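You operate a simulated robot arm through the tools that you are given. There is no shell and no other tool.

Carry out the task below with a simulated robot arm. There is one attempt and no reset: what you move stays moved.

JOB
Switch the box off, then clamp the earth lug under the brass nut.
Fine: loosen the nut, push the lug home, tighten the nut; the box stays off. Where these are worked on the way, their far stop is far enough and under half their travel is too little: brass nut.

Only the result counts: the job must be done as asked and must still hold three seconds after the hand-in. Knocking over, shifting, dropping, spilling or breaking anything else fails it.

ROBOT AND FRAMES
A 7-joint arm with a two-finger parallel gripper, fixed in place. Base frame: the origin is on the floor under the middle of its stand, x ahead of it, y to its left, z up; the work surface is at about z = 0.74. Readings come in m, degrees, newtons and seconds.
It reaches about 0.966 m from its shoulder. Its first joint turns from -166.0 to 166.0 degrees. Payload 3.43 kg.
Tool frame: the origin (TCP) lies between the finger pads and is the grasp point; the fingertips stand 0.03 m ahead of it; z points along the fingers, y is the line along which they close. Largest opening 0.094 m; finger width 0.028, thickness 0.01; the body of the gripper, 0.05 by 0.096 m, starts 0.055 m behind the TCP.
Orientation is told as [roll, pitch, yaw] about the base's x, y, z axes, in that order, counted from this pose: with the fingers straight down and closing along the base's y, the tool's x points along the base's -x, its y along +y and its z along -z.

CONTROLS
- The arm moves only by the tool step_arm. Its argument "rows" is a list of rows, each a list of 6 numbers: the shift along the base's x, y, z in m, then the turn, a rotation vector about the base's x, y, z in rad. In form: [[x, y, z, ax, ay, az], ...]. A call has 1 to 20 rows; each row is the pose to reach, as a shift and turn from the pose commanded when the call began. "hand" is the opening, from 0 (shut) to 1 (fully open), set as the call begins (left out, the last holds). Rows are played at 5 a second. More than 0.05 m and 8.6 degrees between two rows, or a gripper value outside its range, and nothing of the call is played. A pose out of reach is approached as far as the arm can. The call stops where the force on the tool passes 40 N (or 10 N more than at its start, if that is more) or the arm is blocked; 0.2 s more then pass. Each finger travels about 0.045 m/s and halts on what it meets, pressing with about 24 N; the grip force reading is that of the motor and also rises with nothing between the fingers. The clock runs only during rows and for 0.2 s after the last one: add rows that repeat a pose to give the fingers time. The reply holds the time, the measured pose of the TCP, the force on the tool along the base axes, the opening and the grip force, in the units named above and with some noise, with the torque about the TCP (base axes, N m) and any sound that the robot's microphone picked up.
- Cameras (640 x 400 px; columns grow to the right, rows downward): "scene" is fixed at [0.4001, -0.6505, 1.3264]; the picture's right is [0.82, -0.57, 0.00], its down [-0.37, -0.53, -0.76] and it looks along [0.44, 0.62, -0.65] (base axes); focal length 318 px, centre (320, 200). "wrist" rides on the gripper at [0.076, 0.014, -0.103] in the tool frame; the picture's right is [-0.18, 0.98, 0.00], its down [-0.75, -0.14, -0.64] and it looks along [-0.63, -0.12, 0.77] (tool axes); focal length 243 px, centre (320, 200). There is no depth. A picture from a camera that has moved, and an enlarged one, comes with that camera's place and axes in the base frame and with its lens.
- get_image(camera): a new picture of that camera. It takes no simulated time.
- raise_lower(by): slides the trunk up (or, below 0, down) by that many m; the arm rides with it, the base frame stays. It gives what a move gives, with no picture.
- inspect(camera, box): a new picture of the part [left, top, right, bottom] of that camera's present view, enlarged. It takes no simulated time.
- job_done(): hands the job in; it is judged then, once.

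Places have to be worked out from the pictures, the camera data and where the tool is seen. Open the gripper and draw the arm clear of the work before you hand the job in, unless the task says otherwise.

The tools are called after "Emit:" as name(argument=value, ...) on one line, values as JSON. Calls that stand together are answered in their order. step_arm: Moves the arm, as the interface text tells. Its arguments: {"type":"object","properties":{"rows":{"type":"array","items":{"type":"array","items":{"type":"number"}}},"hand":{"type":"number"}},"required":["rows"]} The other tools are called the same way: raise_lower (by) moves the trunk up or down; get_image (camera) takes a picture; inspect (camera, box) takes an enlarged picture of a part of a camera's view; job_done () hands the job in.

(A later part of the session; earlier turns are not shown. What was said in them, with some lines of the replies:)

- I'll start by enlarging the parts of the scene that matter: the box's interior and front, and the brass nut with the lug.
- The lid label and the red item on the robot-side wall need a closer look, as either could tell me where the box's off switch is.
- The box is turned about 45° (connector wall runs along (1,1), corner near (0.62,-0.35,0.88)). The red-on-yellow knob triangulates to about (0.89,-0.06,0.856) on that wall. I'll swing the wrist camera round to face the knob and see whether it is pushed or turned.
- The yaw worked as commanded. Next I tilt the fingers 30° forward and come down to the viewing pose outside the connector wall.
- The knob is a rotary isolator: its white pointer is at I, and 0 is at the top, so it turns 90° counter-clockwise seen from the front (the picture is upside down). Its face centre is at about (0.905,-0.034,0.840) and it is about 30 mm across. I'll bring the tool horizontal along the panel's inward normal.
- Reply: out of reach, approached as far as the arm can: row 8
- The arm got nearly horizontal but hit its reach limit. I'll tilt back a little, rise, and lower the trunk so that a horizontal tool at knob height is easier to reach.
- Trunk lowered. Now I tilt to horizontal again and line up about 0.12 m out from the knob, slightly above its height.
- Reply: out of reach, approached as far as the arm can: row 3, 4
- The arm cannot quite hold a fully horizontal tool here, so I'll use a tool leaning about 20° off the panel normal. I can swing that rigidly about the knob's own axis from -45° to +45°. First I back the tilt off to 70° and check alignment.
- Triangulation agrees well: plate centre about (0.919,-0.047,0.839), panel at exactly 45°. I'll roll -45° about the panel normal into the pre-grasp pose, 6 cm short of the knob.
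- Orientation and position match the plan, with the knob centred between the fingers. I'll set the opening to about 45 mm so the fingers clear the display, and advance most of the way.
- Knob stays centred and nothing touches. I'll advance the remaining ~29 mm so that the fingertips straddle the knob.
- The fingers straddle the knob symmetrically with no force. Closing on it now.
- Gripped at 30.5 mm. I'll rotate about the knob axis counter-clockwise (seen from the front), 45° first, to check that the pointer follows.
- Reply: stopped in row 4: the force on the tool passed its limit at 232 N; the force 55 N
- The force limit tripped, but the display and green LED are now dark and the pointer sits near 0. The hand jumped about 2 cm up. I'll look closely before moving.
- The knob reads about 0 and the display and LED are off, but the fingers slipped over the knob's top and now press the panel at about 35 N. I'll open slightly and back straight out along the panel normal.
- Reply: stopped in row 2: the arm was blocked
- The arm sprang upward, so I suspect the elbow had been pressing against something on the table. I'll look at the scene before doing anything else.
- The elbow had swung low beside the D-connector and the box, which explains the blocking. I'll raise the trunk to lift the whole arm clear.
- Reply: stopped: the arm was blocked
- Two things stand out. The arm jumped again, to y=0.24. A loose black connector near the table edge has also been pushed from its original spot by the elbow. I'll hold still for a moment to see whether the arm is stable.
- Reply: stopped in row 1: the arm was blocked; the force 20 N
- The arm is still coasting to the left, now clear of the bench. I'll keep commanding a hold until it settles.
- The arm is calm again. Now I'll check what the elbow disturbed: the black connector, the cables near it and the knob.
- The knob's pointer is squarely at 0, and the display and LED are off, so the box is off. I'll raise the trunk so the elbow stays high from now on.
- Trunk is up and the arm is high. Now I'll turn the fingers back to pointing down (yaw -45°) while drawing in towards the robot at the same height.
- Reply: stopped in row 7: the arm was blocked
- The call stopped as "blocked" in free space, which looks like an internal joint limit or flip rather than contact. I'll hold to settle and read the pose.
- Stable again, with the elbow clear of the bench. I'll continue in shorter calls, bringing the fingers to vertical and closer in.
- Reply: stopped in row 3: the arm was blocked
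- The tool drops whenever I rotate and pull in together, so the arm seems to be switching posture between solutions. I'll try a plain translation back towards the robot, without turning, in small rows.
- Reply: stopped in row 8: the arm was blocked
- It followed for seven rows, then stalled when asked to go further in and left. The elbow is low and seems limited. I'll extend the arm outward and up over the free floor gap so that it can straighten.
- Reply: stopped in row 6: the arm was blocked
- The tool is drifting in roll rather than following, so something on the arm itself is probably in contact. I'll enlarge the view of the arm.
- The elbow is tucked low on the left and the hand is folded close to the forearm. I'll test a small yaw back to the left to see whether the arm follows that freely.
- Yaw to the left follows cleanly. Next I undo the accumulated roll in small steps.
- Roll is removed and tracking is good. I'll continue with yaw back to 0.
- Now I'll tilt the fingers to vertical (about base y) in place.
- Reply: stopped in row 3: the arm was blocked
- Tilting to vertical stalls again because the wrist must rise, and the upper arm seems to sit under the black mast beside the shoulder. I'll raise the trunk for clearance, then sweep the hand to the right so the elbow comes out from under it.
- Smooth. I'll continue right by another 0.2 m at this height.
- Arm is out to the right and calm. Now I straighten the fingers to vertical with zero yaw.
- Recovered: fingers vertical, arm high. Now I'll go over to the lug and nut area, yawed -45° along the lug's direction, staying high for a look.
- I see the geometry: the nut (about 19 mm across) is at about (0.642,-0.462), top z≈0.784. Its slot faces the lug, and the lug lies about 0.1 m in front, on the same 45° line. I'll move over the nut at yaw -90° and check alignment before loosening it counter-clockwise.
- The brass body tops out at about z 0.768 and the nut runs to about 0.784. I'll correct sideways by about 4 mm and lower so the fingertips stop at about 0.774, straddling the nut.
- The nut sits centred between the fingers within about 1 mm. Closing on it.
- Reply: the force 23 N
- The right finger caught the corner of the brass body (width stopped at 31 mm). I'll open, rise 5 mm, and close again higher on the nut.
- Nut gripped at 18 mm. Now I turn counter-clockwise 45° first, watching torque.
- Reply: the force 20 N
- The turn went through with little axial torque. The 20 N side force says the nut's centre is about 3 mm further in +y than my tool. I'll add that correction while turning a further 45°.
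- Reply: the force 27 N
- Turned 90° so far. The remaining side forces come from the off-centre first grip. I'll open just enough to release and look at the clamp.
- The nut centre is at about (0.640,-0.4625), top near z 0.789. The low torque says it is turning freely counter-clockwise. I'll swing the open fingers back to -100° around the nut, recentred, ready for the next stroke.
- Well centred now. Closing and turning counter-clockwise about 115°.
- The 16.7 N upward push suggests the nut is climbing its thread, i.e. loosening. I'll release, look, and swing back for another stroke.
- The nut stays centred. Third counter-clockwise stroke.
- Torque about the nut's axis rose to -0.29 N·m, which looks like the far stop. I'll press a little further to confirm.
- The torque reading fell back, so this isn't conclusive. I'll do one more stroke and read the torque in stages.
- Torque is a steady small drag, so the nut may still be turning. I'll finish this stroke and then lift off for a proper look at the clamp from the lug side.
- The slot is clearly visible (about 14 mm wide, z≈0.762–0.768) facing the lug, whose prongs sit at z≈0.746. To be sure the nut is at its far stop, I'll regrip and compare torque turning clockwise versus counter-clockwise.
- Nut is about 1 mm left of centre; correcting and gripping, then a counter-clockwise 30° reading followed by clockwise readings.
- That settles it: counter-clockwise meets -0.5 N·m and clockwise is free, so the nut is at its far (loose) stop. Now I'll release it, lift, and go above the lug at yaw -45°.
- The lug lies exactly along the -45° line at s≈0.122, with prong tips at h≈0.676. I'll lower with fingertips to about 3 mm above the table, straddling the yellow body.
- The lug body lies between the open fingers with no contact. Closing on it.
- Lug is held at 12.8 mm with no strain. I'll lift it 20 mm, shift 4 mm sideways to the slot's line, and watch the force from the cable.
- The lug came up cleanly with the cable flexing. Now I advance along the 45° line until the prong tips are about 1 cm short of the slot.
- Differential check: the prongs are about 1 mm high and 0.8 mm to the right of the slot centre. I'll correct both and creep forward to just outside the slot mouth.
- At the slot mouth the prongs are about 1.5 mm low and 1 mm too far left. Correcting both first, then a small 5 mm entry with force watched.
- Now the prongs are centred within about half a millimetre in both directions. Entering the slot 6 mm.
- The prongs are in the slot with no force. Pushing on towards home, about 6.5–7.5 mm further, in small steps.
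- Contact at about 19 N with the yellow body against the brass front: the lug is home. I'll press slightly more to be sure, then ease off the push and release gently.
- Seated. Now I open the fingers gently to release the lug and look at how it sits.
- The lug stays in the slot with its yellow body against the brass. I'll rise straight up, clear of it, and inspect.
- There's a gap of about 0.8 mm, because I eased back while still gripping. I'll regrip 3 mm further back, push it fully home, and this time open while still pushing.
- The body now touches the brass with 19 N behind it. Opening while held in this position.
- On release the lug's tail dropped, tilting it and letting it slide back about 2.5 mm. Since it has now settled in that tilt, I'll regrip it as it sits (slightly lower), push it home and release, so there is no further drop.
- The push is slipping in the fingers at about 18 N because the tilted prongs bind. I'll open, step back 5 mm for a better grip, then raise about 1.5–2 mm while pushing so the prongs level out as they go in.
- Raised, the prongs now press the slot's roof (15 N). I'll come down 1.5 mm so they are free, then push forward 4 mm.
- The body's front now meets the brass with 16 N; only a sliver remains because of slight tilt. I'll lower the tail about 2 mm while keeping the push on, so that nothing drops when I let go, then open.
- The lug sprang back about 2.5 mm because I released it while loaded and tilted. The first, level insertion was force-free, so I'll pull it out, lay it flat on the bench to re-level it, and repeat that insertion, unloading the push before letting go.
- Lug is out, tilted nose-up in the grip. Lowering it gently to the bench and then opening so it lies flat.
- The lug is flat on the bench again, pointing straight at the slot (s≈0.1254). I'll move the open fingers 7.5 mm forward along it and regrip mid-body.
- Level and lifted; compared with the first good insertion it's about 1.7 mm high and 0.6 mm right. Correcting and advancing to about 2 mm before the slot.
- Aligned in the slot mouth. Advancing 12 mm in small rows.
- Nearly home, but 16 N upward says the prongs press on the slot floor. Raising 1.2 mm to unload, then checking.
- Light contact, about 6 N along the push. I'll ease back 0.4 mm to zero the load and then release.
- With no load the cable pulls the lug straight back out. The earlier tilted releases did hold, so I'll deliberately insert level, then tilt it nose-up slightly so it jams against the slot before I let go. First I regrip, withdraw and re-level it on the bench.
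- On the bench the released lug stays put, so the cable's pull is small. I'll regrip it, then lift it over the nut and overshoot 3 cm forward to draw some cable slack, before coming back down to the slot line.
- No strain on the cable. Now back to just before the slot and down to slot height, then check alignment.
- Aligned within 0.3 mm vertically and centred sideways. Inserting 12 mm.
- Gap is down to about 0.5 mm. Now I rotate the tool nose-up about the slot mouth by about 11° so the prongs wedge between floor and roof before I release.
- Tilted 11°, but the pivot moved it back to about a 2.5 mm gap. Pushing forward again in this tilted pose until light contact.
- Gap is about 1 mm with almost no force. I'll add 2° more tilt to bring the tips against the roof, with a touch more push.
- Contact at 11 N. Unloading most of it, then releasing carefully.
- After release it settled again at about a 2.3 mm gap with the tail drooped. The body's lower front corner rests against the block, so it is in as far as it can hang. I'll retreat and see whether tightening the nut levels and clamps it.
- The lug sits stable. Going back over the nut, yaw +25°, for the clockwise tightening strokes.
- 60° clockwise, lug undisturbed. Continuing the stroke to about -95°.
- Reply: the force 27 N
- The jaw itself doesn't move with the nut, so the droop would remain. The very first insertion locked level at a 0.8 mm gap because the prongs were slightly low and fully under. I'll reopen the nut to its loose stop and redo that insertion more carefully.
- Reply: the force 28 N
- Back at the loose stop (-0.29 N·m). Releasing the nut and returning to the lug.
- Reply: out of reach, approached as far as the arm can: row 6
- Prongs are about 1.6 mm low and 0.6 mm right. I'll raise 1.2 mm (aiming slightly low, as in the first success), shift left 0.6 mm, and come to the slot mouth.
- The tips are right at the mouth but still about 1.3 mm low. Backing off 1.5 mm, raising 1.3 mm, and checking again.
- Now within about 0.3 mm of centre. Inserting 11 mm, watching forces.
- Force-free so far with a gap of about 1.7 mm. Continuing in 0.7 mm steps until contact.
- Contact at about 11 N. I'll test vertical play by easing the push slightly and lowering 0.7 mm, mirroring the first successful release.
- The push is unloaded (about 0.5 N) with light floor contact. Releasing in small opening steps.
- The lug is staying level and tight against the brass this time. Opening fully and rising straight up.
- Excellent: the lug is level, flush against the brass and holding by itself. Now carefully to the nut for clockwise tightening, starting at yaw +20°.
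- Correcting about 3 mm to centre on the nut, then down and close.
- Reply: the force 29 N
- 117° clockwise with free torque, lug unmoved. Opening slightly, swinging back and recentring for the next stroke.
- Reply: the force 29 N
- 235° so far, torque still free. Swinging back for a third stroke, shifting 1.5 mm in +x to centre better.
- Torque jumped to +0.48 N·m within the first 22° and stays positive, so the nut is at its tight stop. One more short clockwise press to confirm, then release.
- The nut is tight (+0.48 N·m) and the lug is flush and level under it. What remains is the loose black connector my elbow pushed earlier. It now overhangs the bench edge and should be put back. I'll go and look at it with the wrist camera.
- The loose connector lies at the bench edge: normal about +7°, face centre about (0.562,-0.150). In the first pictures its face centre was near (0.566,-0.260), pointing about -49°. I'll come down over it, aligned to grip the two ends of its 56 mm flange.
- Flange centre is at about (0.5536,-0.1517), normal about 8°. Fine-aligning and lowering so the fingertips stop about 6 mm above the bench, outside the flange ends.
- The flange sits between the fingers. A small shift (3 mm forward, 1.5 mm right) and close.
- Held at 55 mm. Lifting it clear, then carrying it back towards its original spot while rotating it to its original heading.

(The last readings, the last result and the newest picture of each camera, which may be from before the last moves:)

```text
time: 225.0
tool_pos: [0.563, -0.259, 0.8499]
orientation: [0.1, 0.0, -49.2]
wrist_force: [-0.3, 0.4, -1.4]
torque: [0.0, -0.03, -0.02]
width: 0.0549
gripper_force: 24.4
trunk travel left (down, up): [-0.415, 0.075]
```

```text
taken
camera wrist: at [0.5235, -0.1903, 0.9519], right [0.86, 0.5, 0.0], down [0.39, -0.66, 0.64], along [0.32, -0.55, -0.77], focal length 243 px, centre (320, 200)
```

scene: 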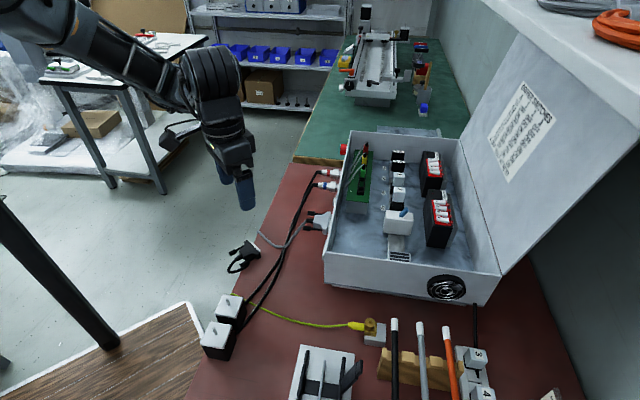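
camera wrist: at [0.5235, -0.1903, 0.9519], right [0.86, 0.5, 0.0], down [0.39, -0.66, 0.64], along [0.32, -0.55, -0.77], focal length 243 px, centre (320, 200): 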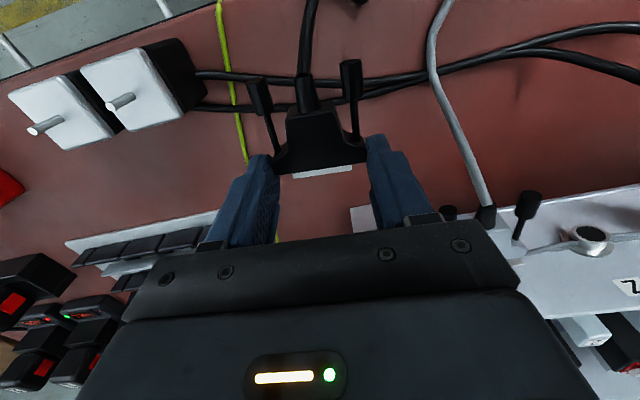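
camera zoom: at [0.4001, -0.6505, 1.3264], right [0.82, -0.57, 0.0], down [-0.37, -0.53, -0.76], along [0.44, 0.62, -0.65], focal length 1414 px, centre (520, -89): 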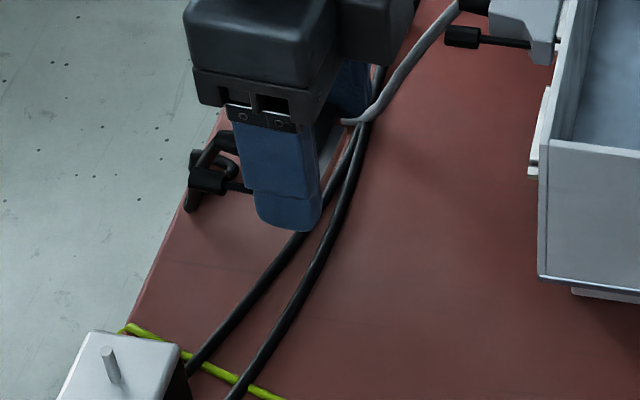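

Heading matches (about -49°). Lowering it onto the cables where it lay, slowly at the end.

Emit:
step_arm(rows=[[0, 0.001, -0.02, 0, 0, 0], [0, 0.0015, -0.04, 0, 0, 0], [0, 0.0015, -0.053, 0, 0, 0], [0, 0.0015, -0.06, 0, 0, 0], [0, 0.0015, -0.064, 0, 0, 0], [0, 0.0015, -0.066, 0, 0, 0], [0, 0.0015, -0.066, 0, 0, 0]])

Emit:
inspect(camera="scene", box=[215, 220, 335, 310])

Emit:
inspect(camera="wrist", box=[220, 40, 430, 240])

```text
time: 226.6
tool_pos: [0.5619, -0.2565, 0.784]
orientation: [0.0, 0.0, -49.0]
wrist_force: [0.2, -0.4, -0.3]
torque: [-0.03, 0.0, -0.01]
width: 0.055
gripper_force: 23.7
trunk travel left (down, up): [-0.415, 0.075]
```

```text
4.44 times, centred on (275, 265) of scene
camera zoom: at [0.4001, -0.6505, 1.3264], right [0.82, -0.57, 0.0], down [-0.37, -0.53, -0.76], along [0.44, 0.62, -0.65], focal length 1414 px, centre (520, -89)
```

zoom: 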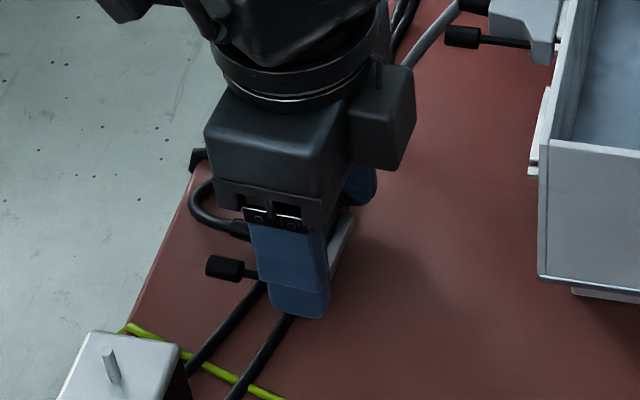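

```text
2.00 times, centred on (325, 140) of wrist
camera zoom: at [0.5221, -0.1891, 0.886], right [0.86, 0.51, 0.0], down [0.39, -0.66, 0.64], along [0.32, -0.55, -0.77], focal length 485 px, centre (310, 320)
```

zoom: 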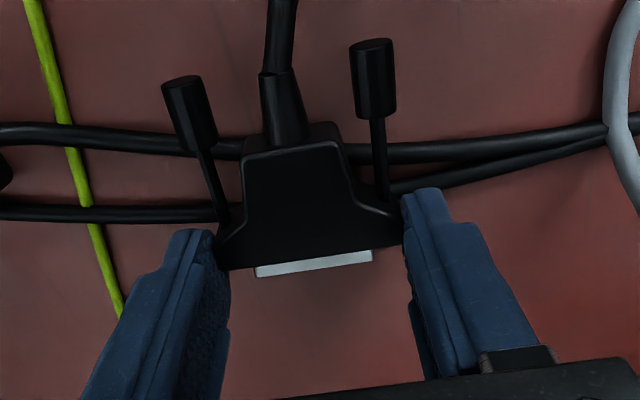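

Very close to the original picture (within about 4 mm). A 3.5 mm nudge towards the camera side, then lowering to contact.

Emit:
step_arm(rows=[[-0.001, -0.0015, -0.001, 0, 0, 0], [-0.002, -0.003, -0.002, 0, 0, 0], [-0.002, -0.003, -0.003, 0, 0, 0], [-0.002, -0.003, -0.004, 0, 0, 0], [-0.002, -0.003, -0.004, 0, 0, 0]])

Emit:
step_arm(rows=[[0, 0, -0.001, 0, 0, 0], [0, 0, -0.002, 0, 0, 0], [0, 0, -0.003, 0, 0, 0], [0, 0, -0.003, 0, 0, 0]])

Emit:
inspect(camera="scene", box=[215, 220, 335, 310])

```text
time: 227.8
tool_pos: [0.5607, -0.2602, 0.78]
orientation: [0.0, 0.0, -49.1]
wrist_force: [-0.4, 0.6, -0.6]
torque: [0.0, 0.01, -0.03]
width: 0.0555
gripper_force: 24.9
trunk travel left (down, up): [-0.415, 0.075]
```

```text
time: 228.8
tool_pos: [0.5599, -0.2597, 0.7784]
orientation: [-0.1, 0.0, -48.9]
wrist_force: [0.4, -0.1, -0.2]
torque: [0.0, -0.02, 0.0]
width: 0.0553
gripper_force: 23.4
trunk travel left (down, up): [-0.415, 0.075]
```

```text
4.44 times, centred on (275, 265) of scene
camera zoom: at [0.4001, -0.6505, 1.3264], right [0.82, -0.57, 0.0], down [-0.37, -0.53, -0.76], along [0.44, 0.62, -0.65], focal length 1414 px, centre (520, -89)
```

zoom: 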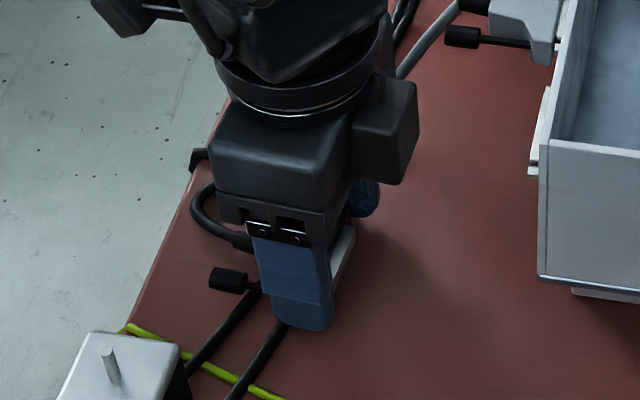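

Knob at (230,278) and face at (343,252) match the original picture to within a few pixels. Lowering the last millimetres to the bench and opening.

Emit:
step_arm(rows=[[0, 0, -0.001, 0, 0, 0], [0, 0, -0.002, 0, 0, 0], [0, 0, -0.002, 0, 0, 0]])

Emit:
step_arm(rows=[[0, 0, 0, 0, 0, 0], [0, 0, 0, 0, 0, 0], [0, 0, 0, 0, 0, 0]], hand=0.75)

Emit:
step_arm(rows=[[0, 0, 0.02, 0, 0, 0], [0, 0, 0.045, 0, 0, 0], [0, 0, 0.075, 0, 0, 0], [0, 0, 0.11, 0, 0, 0], [0, 0, 0.15, 0, 0, 0], [0, 0, 0.19, 0, 0, 0]])

Emit:
get_image(camera="scene")

Emit:
inspect(camera="scene", box=[215, 220, 335, 310])

Emit:
get_image(camera="wrist")

```text
time: 229.6
tool_pos: [0.5603, -0.2599, 0.7751]
orientation: [0.0, 0.0, -48.9]
wrist_force: [0.8, 0.5, -0.5]
torque: [0.01, 0.01, 0.02]
width: 0.055
gripper_force: 24.6
trunk travel left (down, up): [-0.415, 0.075]
```

```text
time: 230.4
tool_pos: [0.5599, -0.2601, 0.7759]
orientation: [0.0, 0.0, -48.9]
wrist_force: [-0.9, 0.1, -0.6]
torque: [-0.01, 0.0, 0.02]
width: 0.0706
gripper_force: 0.2
trunk travel left (down, up): [-0.415, 0.075]
```

```text
time: 231.8
tool_pos: [0.558, -0.2592, 0.9667]
orientation: [0.0, 0.1, -48.9]
wrist_force: [0.0, 0.4, -0.1]
torque: [0.0, -0.01, -0.01]
width: 0.0702
gripper_force: 0.0
trunk travel left (down, up): [-0.415, 0.075]
```

```text
taken
```

scene: 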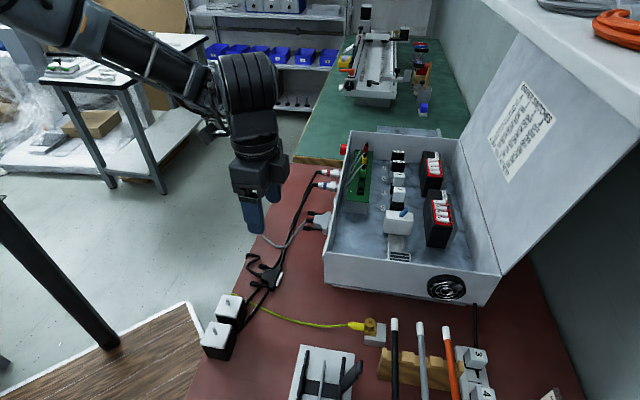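

```text
4.44 times, centred on (275, 265) of scene
camera zoom: at [0.4001, -0.6505, 1.3264], right [0.82, -0.57, 0.0], down [-0.37, -0.53, -0.76], along [0.44, 0.62, -0.65], focal length 1414 px, centre (520, -89)
```

zoom: 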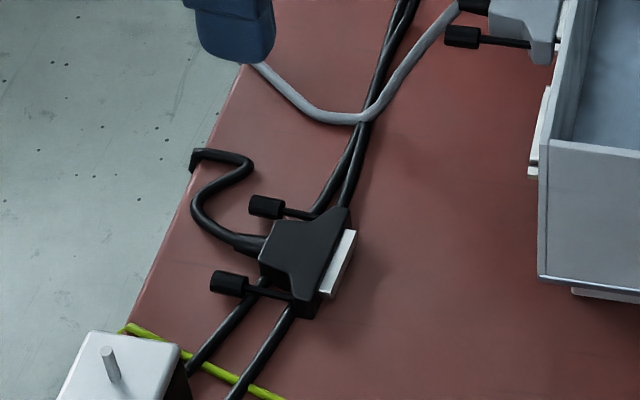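

```text
taken
camera wrist: at [0.5183, -0.1913, 1.0688], right [0.86, 0.51, 0.0], down [0.39, -0.66, 0.64], along [0.32, -0.55, -0.77], focal length 243 px, centre (320, 200)
```

wrist: 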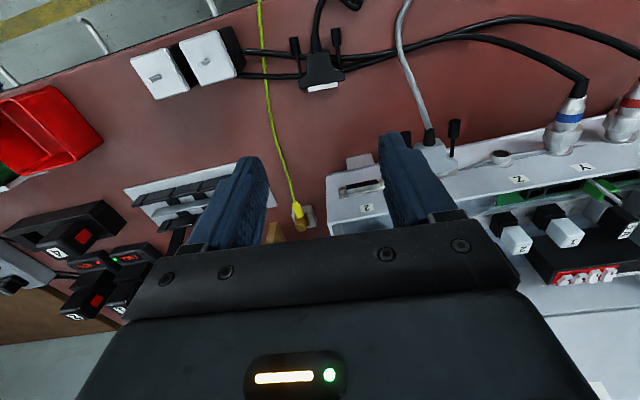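

The connector is back with its tail lying as before. I'll compare with the identical zoom taken at the start.

Emit:
inspect(camera="scene", box=[190, 280, 510, 400])

Emit:
inspect(camera="scene", box=[320, 120, 520, 310])

Emit:
inspect(camera="scene", box=[345, 312, 390, 342])

```text
2.00 times, centred on (350, 340) of scene
camera zoom: at [0.4001, -0.6505, 1.3264], right [0.82, -0.57, 0.0], down [-0.37, -0.53, -0.76], along [0.44, 0.62, -0.65], focal length 636 px, centre (260, -80)
```

zoom: 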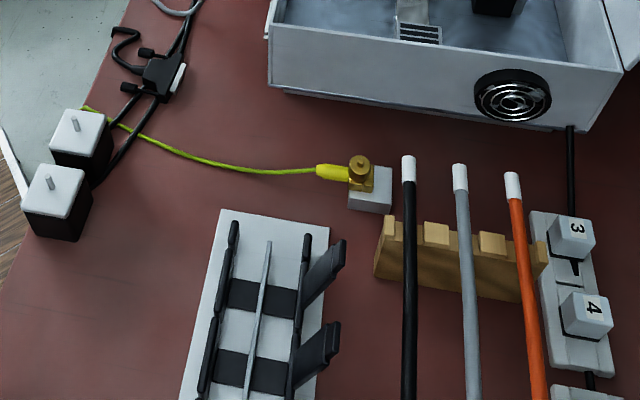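

```text
2.11 times, centred on (420, 215) of scene
camera zoom: at [0.4001, -0.6505, 1.3264], right [0.82, -0.57, 0.0], down [-0.37, -0.53, -0.76], along [0.44, 0.62, -0.65], focal length 670 px, centre (110, 168)
```

zoom: 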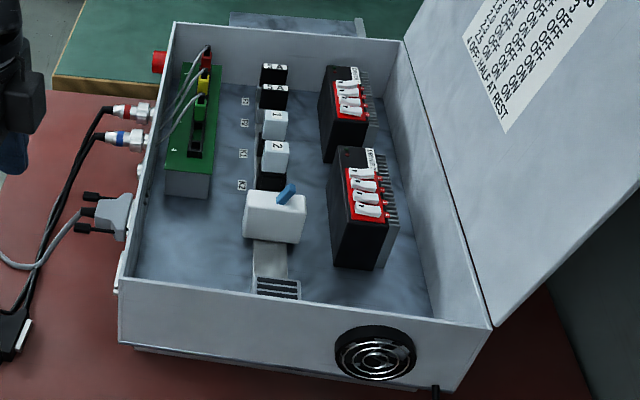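

```text
13.33 times, centred on (368, 327) of scene
camera zoom: at [0.4001, -0.6505, 1.3264], right [0.82, -0.57, 0.0], down [-0.37, -0.53, -0.76], along [0.44, 0.62, -0.65], focal length 4242 px, centre (-313, -1493)
```

zoom: 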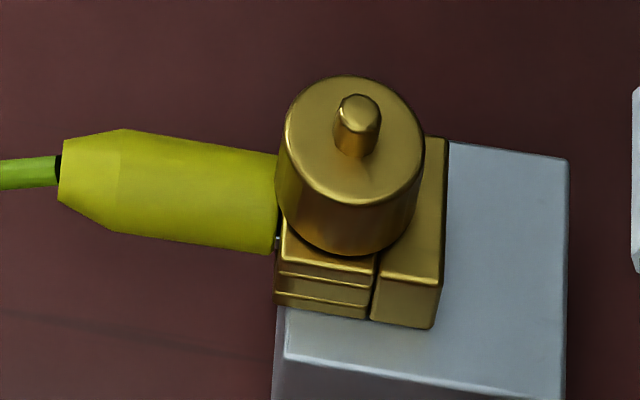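

Lug and nut look right, and the box and other items match the starting view. The connector is within a few millimetres of its original place. Now I'll draw the arm clear, upwards and left, and take a last look at the knob.

Emit:
step_arm(rows=[[0, 0.01, 0.03, 0, 0, 0], [0, 0.03, 0.07, 0, 0, 0], [0.005, 0.06, 0.11, 0, 0, 0.05], [0.01, 0.1, 0.13, 0, 0, 0.1], [0.015, 0.14, 0.13, 0, 0, 0.15], [0.02, 0.18, 0.13, 0, 0, 0.2], [0.02, 0.21, 0.13, 0, 0, 0.25], [0.02, 0.21, 0.13, 0, 0, 0.25]], hand=1)

Emit:
get_image(camera="wrist")

Emit:
get_image(camera="scene")

```text
refused: row 3 steps farther than a row can; nothing moved
```

```text
taken
camera wrist: at [0.5183, -0.1913, 1.0688], right [0.86, 0.51, 0.0], down [0.39, -0.66, 0.64], along [0.32, -0.55, -0.77], focal length 243 px, centre (320, 200)
```

wrist: 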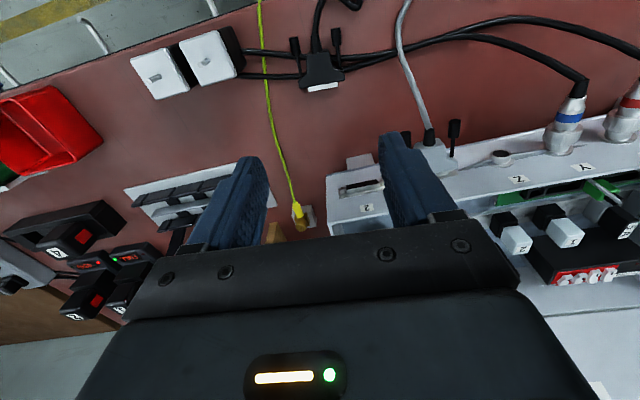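

```text
taken
```

scene: 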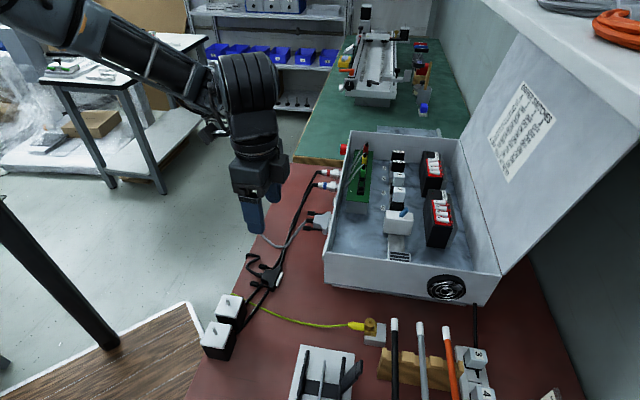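

The step was too long in one row, so nothing moved. Repeating with shorter rows.

Emit:
step_arm(rows=[[0, 0.01, 0.03, 0, 0, 0], [0, 0.02, 0.06, 0, 0, 0], [0.003, 0.04, 0.09, 0, 0, 0.05], [0.006, 0.065, 0.115, 0, 0, 0.1], [0.01, 0.1, 0.13, 0, 0, 0.15], [0.013, 0.135, 0.13, 0, 0, 0.2], [0.016, 0.17, 0.13, 0, 0, 0.25], [0.02, 0.2, 0.13, 0, 0, 0.25], [0.02, 0.2, 0.13, 0, 0, 0.25]], hand=1)

Emit:
get_image(camera="wrist")

Emit:
get_image(camera="scene")

```text
time: 233.8
tool_pos: [0.5886, -0.0831, 1.0977]
orientation: [-0.1, 0.0, -38.7]
wrist_force: [-0.3, -0.5, -0.3]
torque: [-0.01, 0.04, 0.01]
width: 0.0939
gripper_force: 0.0
out of reach, approached as far as the arm can: row 7, 8, 9
trunk travel left (down, up): [-0.415, 0.075]
```

```text
taken
camera wrist: at [0.5386, -0.0233, 1.1987], right [0.76, 0.65, 0.0], down [0.5, -0.58, 0.64], along [0.42, -0.49, -0.77], focal length 243 px, centre (320, 200)
```

wrist: 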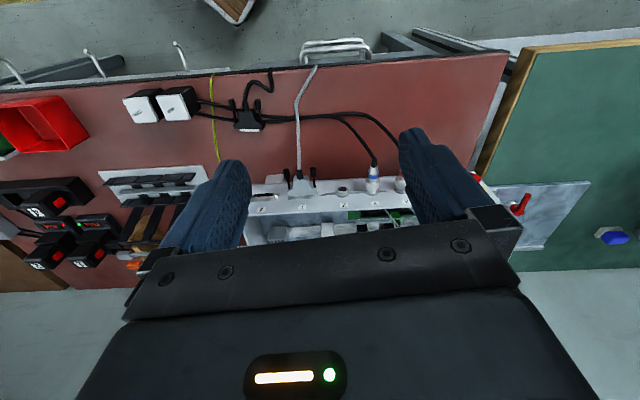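

```text
taken
```

scene: 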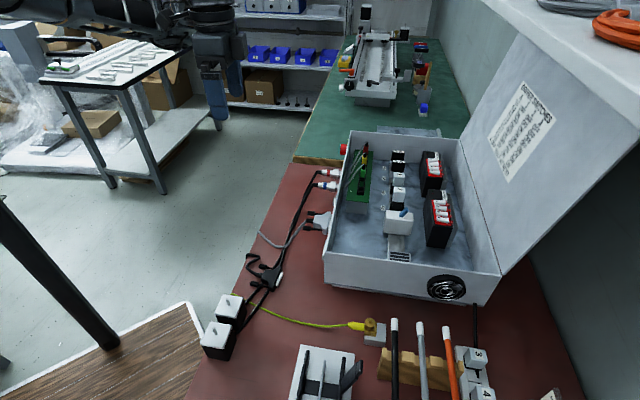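

The arm is clear of the work. For a final check of the knob I'll turn the camera towards it from a comfortable pose like the starting one.

Emit:
step_arm(rows=[[0.01, -0.015, 0, 0, 0, 0.1], [0.02, -0.03, 0, 0, 0, 0.2], [0.03, -0.045, 0, 0, 0, 0.3], [0.04, -0.06, 0, 0, 0, 0.4], [0.05, -0.075, 0, 0, 0, 0.5], [0.06, -0.08, 0, 0, 0, 0.6], [0.06, -0.08, 0, 0, 0, 0.675], [0.06, -0.08, 0, 0, 0, 0.675]])

Emit:
get_image(camera="wrist")

Emit:
get_image(camera="scene")

```text
time: 235.6
tool_pos: [0.6528, -0.1422, 1.096]
orientation: [0.0, 0.0, 4.1]
wrist_force: [-0.2, -0.2, -0.7]
torque: [-0.02, -0.02, 0.03]
width: 0.0941
gripper_force: 0.0
trunk travel left (down, up): [-0.415, 0.075]
```

```text
taken
camera wrist: at [0.5764, -0.1327, 1.1975], right [0.11, 0.99, 0.0], down [0.76, -0.09, 0.64], along [0.64, -0.07, -0.77], focal length 243 px, centre (320, 200)
```

wrist: 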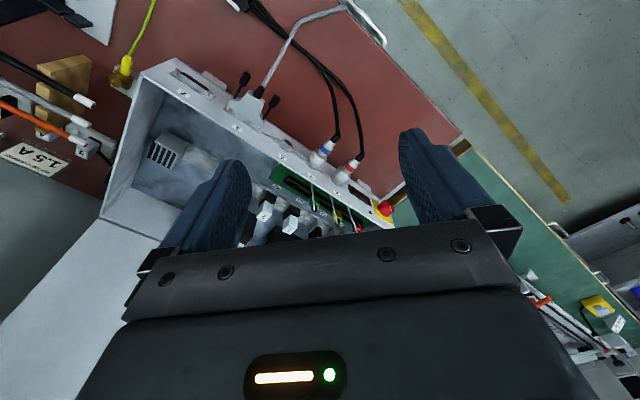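

```text
taken
```

scene: 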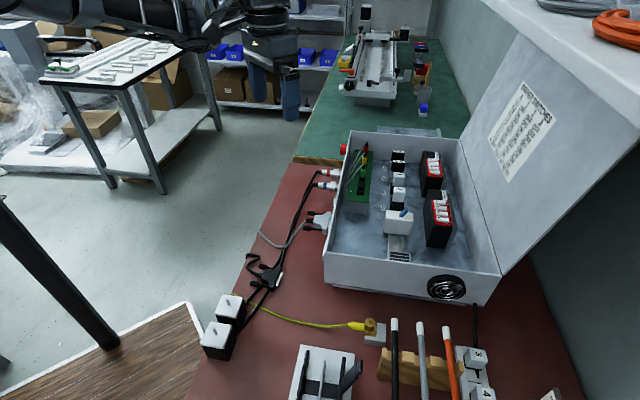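

Emit:
inspect(camera="wrist", box=[330, 160, 410, 230])

Emit:
inspect(camera="scene", box=[220, 230, 320, 310])

Emit:
inspect(camera="scene", box=[345, 312, 390, 342])

```text
5.71 times, centred on (370, 195) of wrist
camera zoom: at [0.5764, -0.1327, 1.1975], right [0.11, 0.99, 0.0], down [0.76, -0.09, 0.64], along [0.64, -0.07, -0.77], focal length 1386 px, centre (34, 229)
```

zoom: 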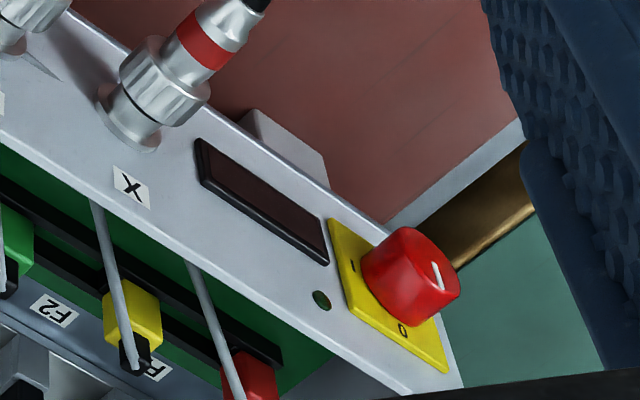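

```text
5.00 times, centred on (270, 270) of scene
camera zoom: at [0.4001, -0.6505, 1.3264], right [0.82, -0.57, 0.0], down [-0.37, -0.53, -0.76], along [0.44, 0.62, -0.65], focal length 1591 px, centre (570, -150)
```

zoom: 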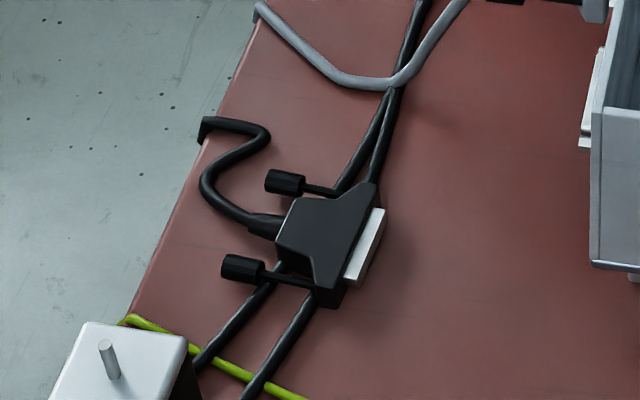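

```text
13.33 times, centred on (368, 327) of scene
camera zoom: at [0.4001, -0.6505, 1.3264], right [0.82, -0.57, 0.0], down [-0.37, -0.53, -0.76], along [0.44, 0.62, -0.65], focal length 4242 px, centre (-313, -1493)
```

zoom: 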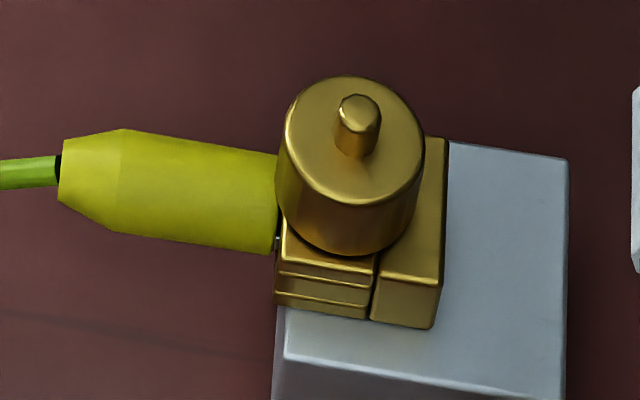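

Everything checks out. The knob's pointer is at 0 with display and LED dark, and the lug is flush and level under the tightened nut. The displaced connector is back within a few millimetres of where it lay, the gripper is open, and the arm is clear. Handing in.

Emit:
job_done()

```text
The job is handed in.
```

The box is switched off and the earth lug is clamped under the tightened brass nut. Along the way I knocked one loose item out of place, then put it back.

- **Box:** the red knob points at 0, and the display and green LED are dark.
- **Nut:** I loosened it to its far stop, and after seating the lug I tightened it to the other stop. Both ends were confirmed by the torque on the gripper.
- **Lug:** it is pushed home, level and flush against the brass. This took several tries, because the cable kept pulling it back out. At one point I turned the nut part-way tight and then back to the loose stop.

**What went wrong:** while I was turning the knob, the arm jerked. The tool hit the panel with a force reading of 232 N, and the elbow pushed a loose black connector about 10 cm, to the bench edge. I saw no damage, and the box is where it was.

I picked the connector up and laid it back by comparing with the first pictures. It is within about 5 mm of its original spot and roughly at its original angle, but not exactly as it was.

The gripper is open and the arm is clear of the work.
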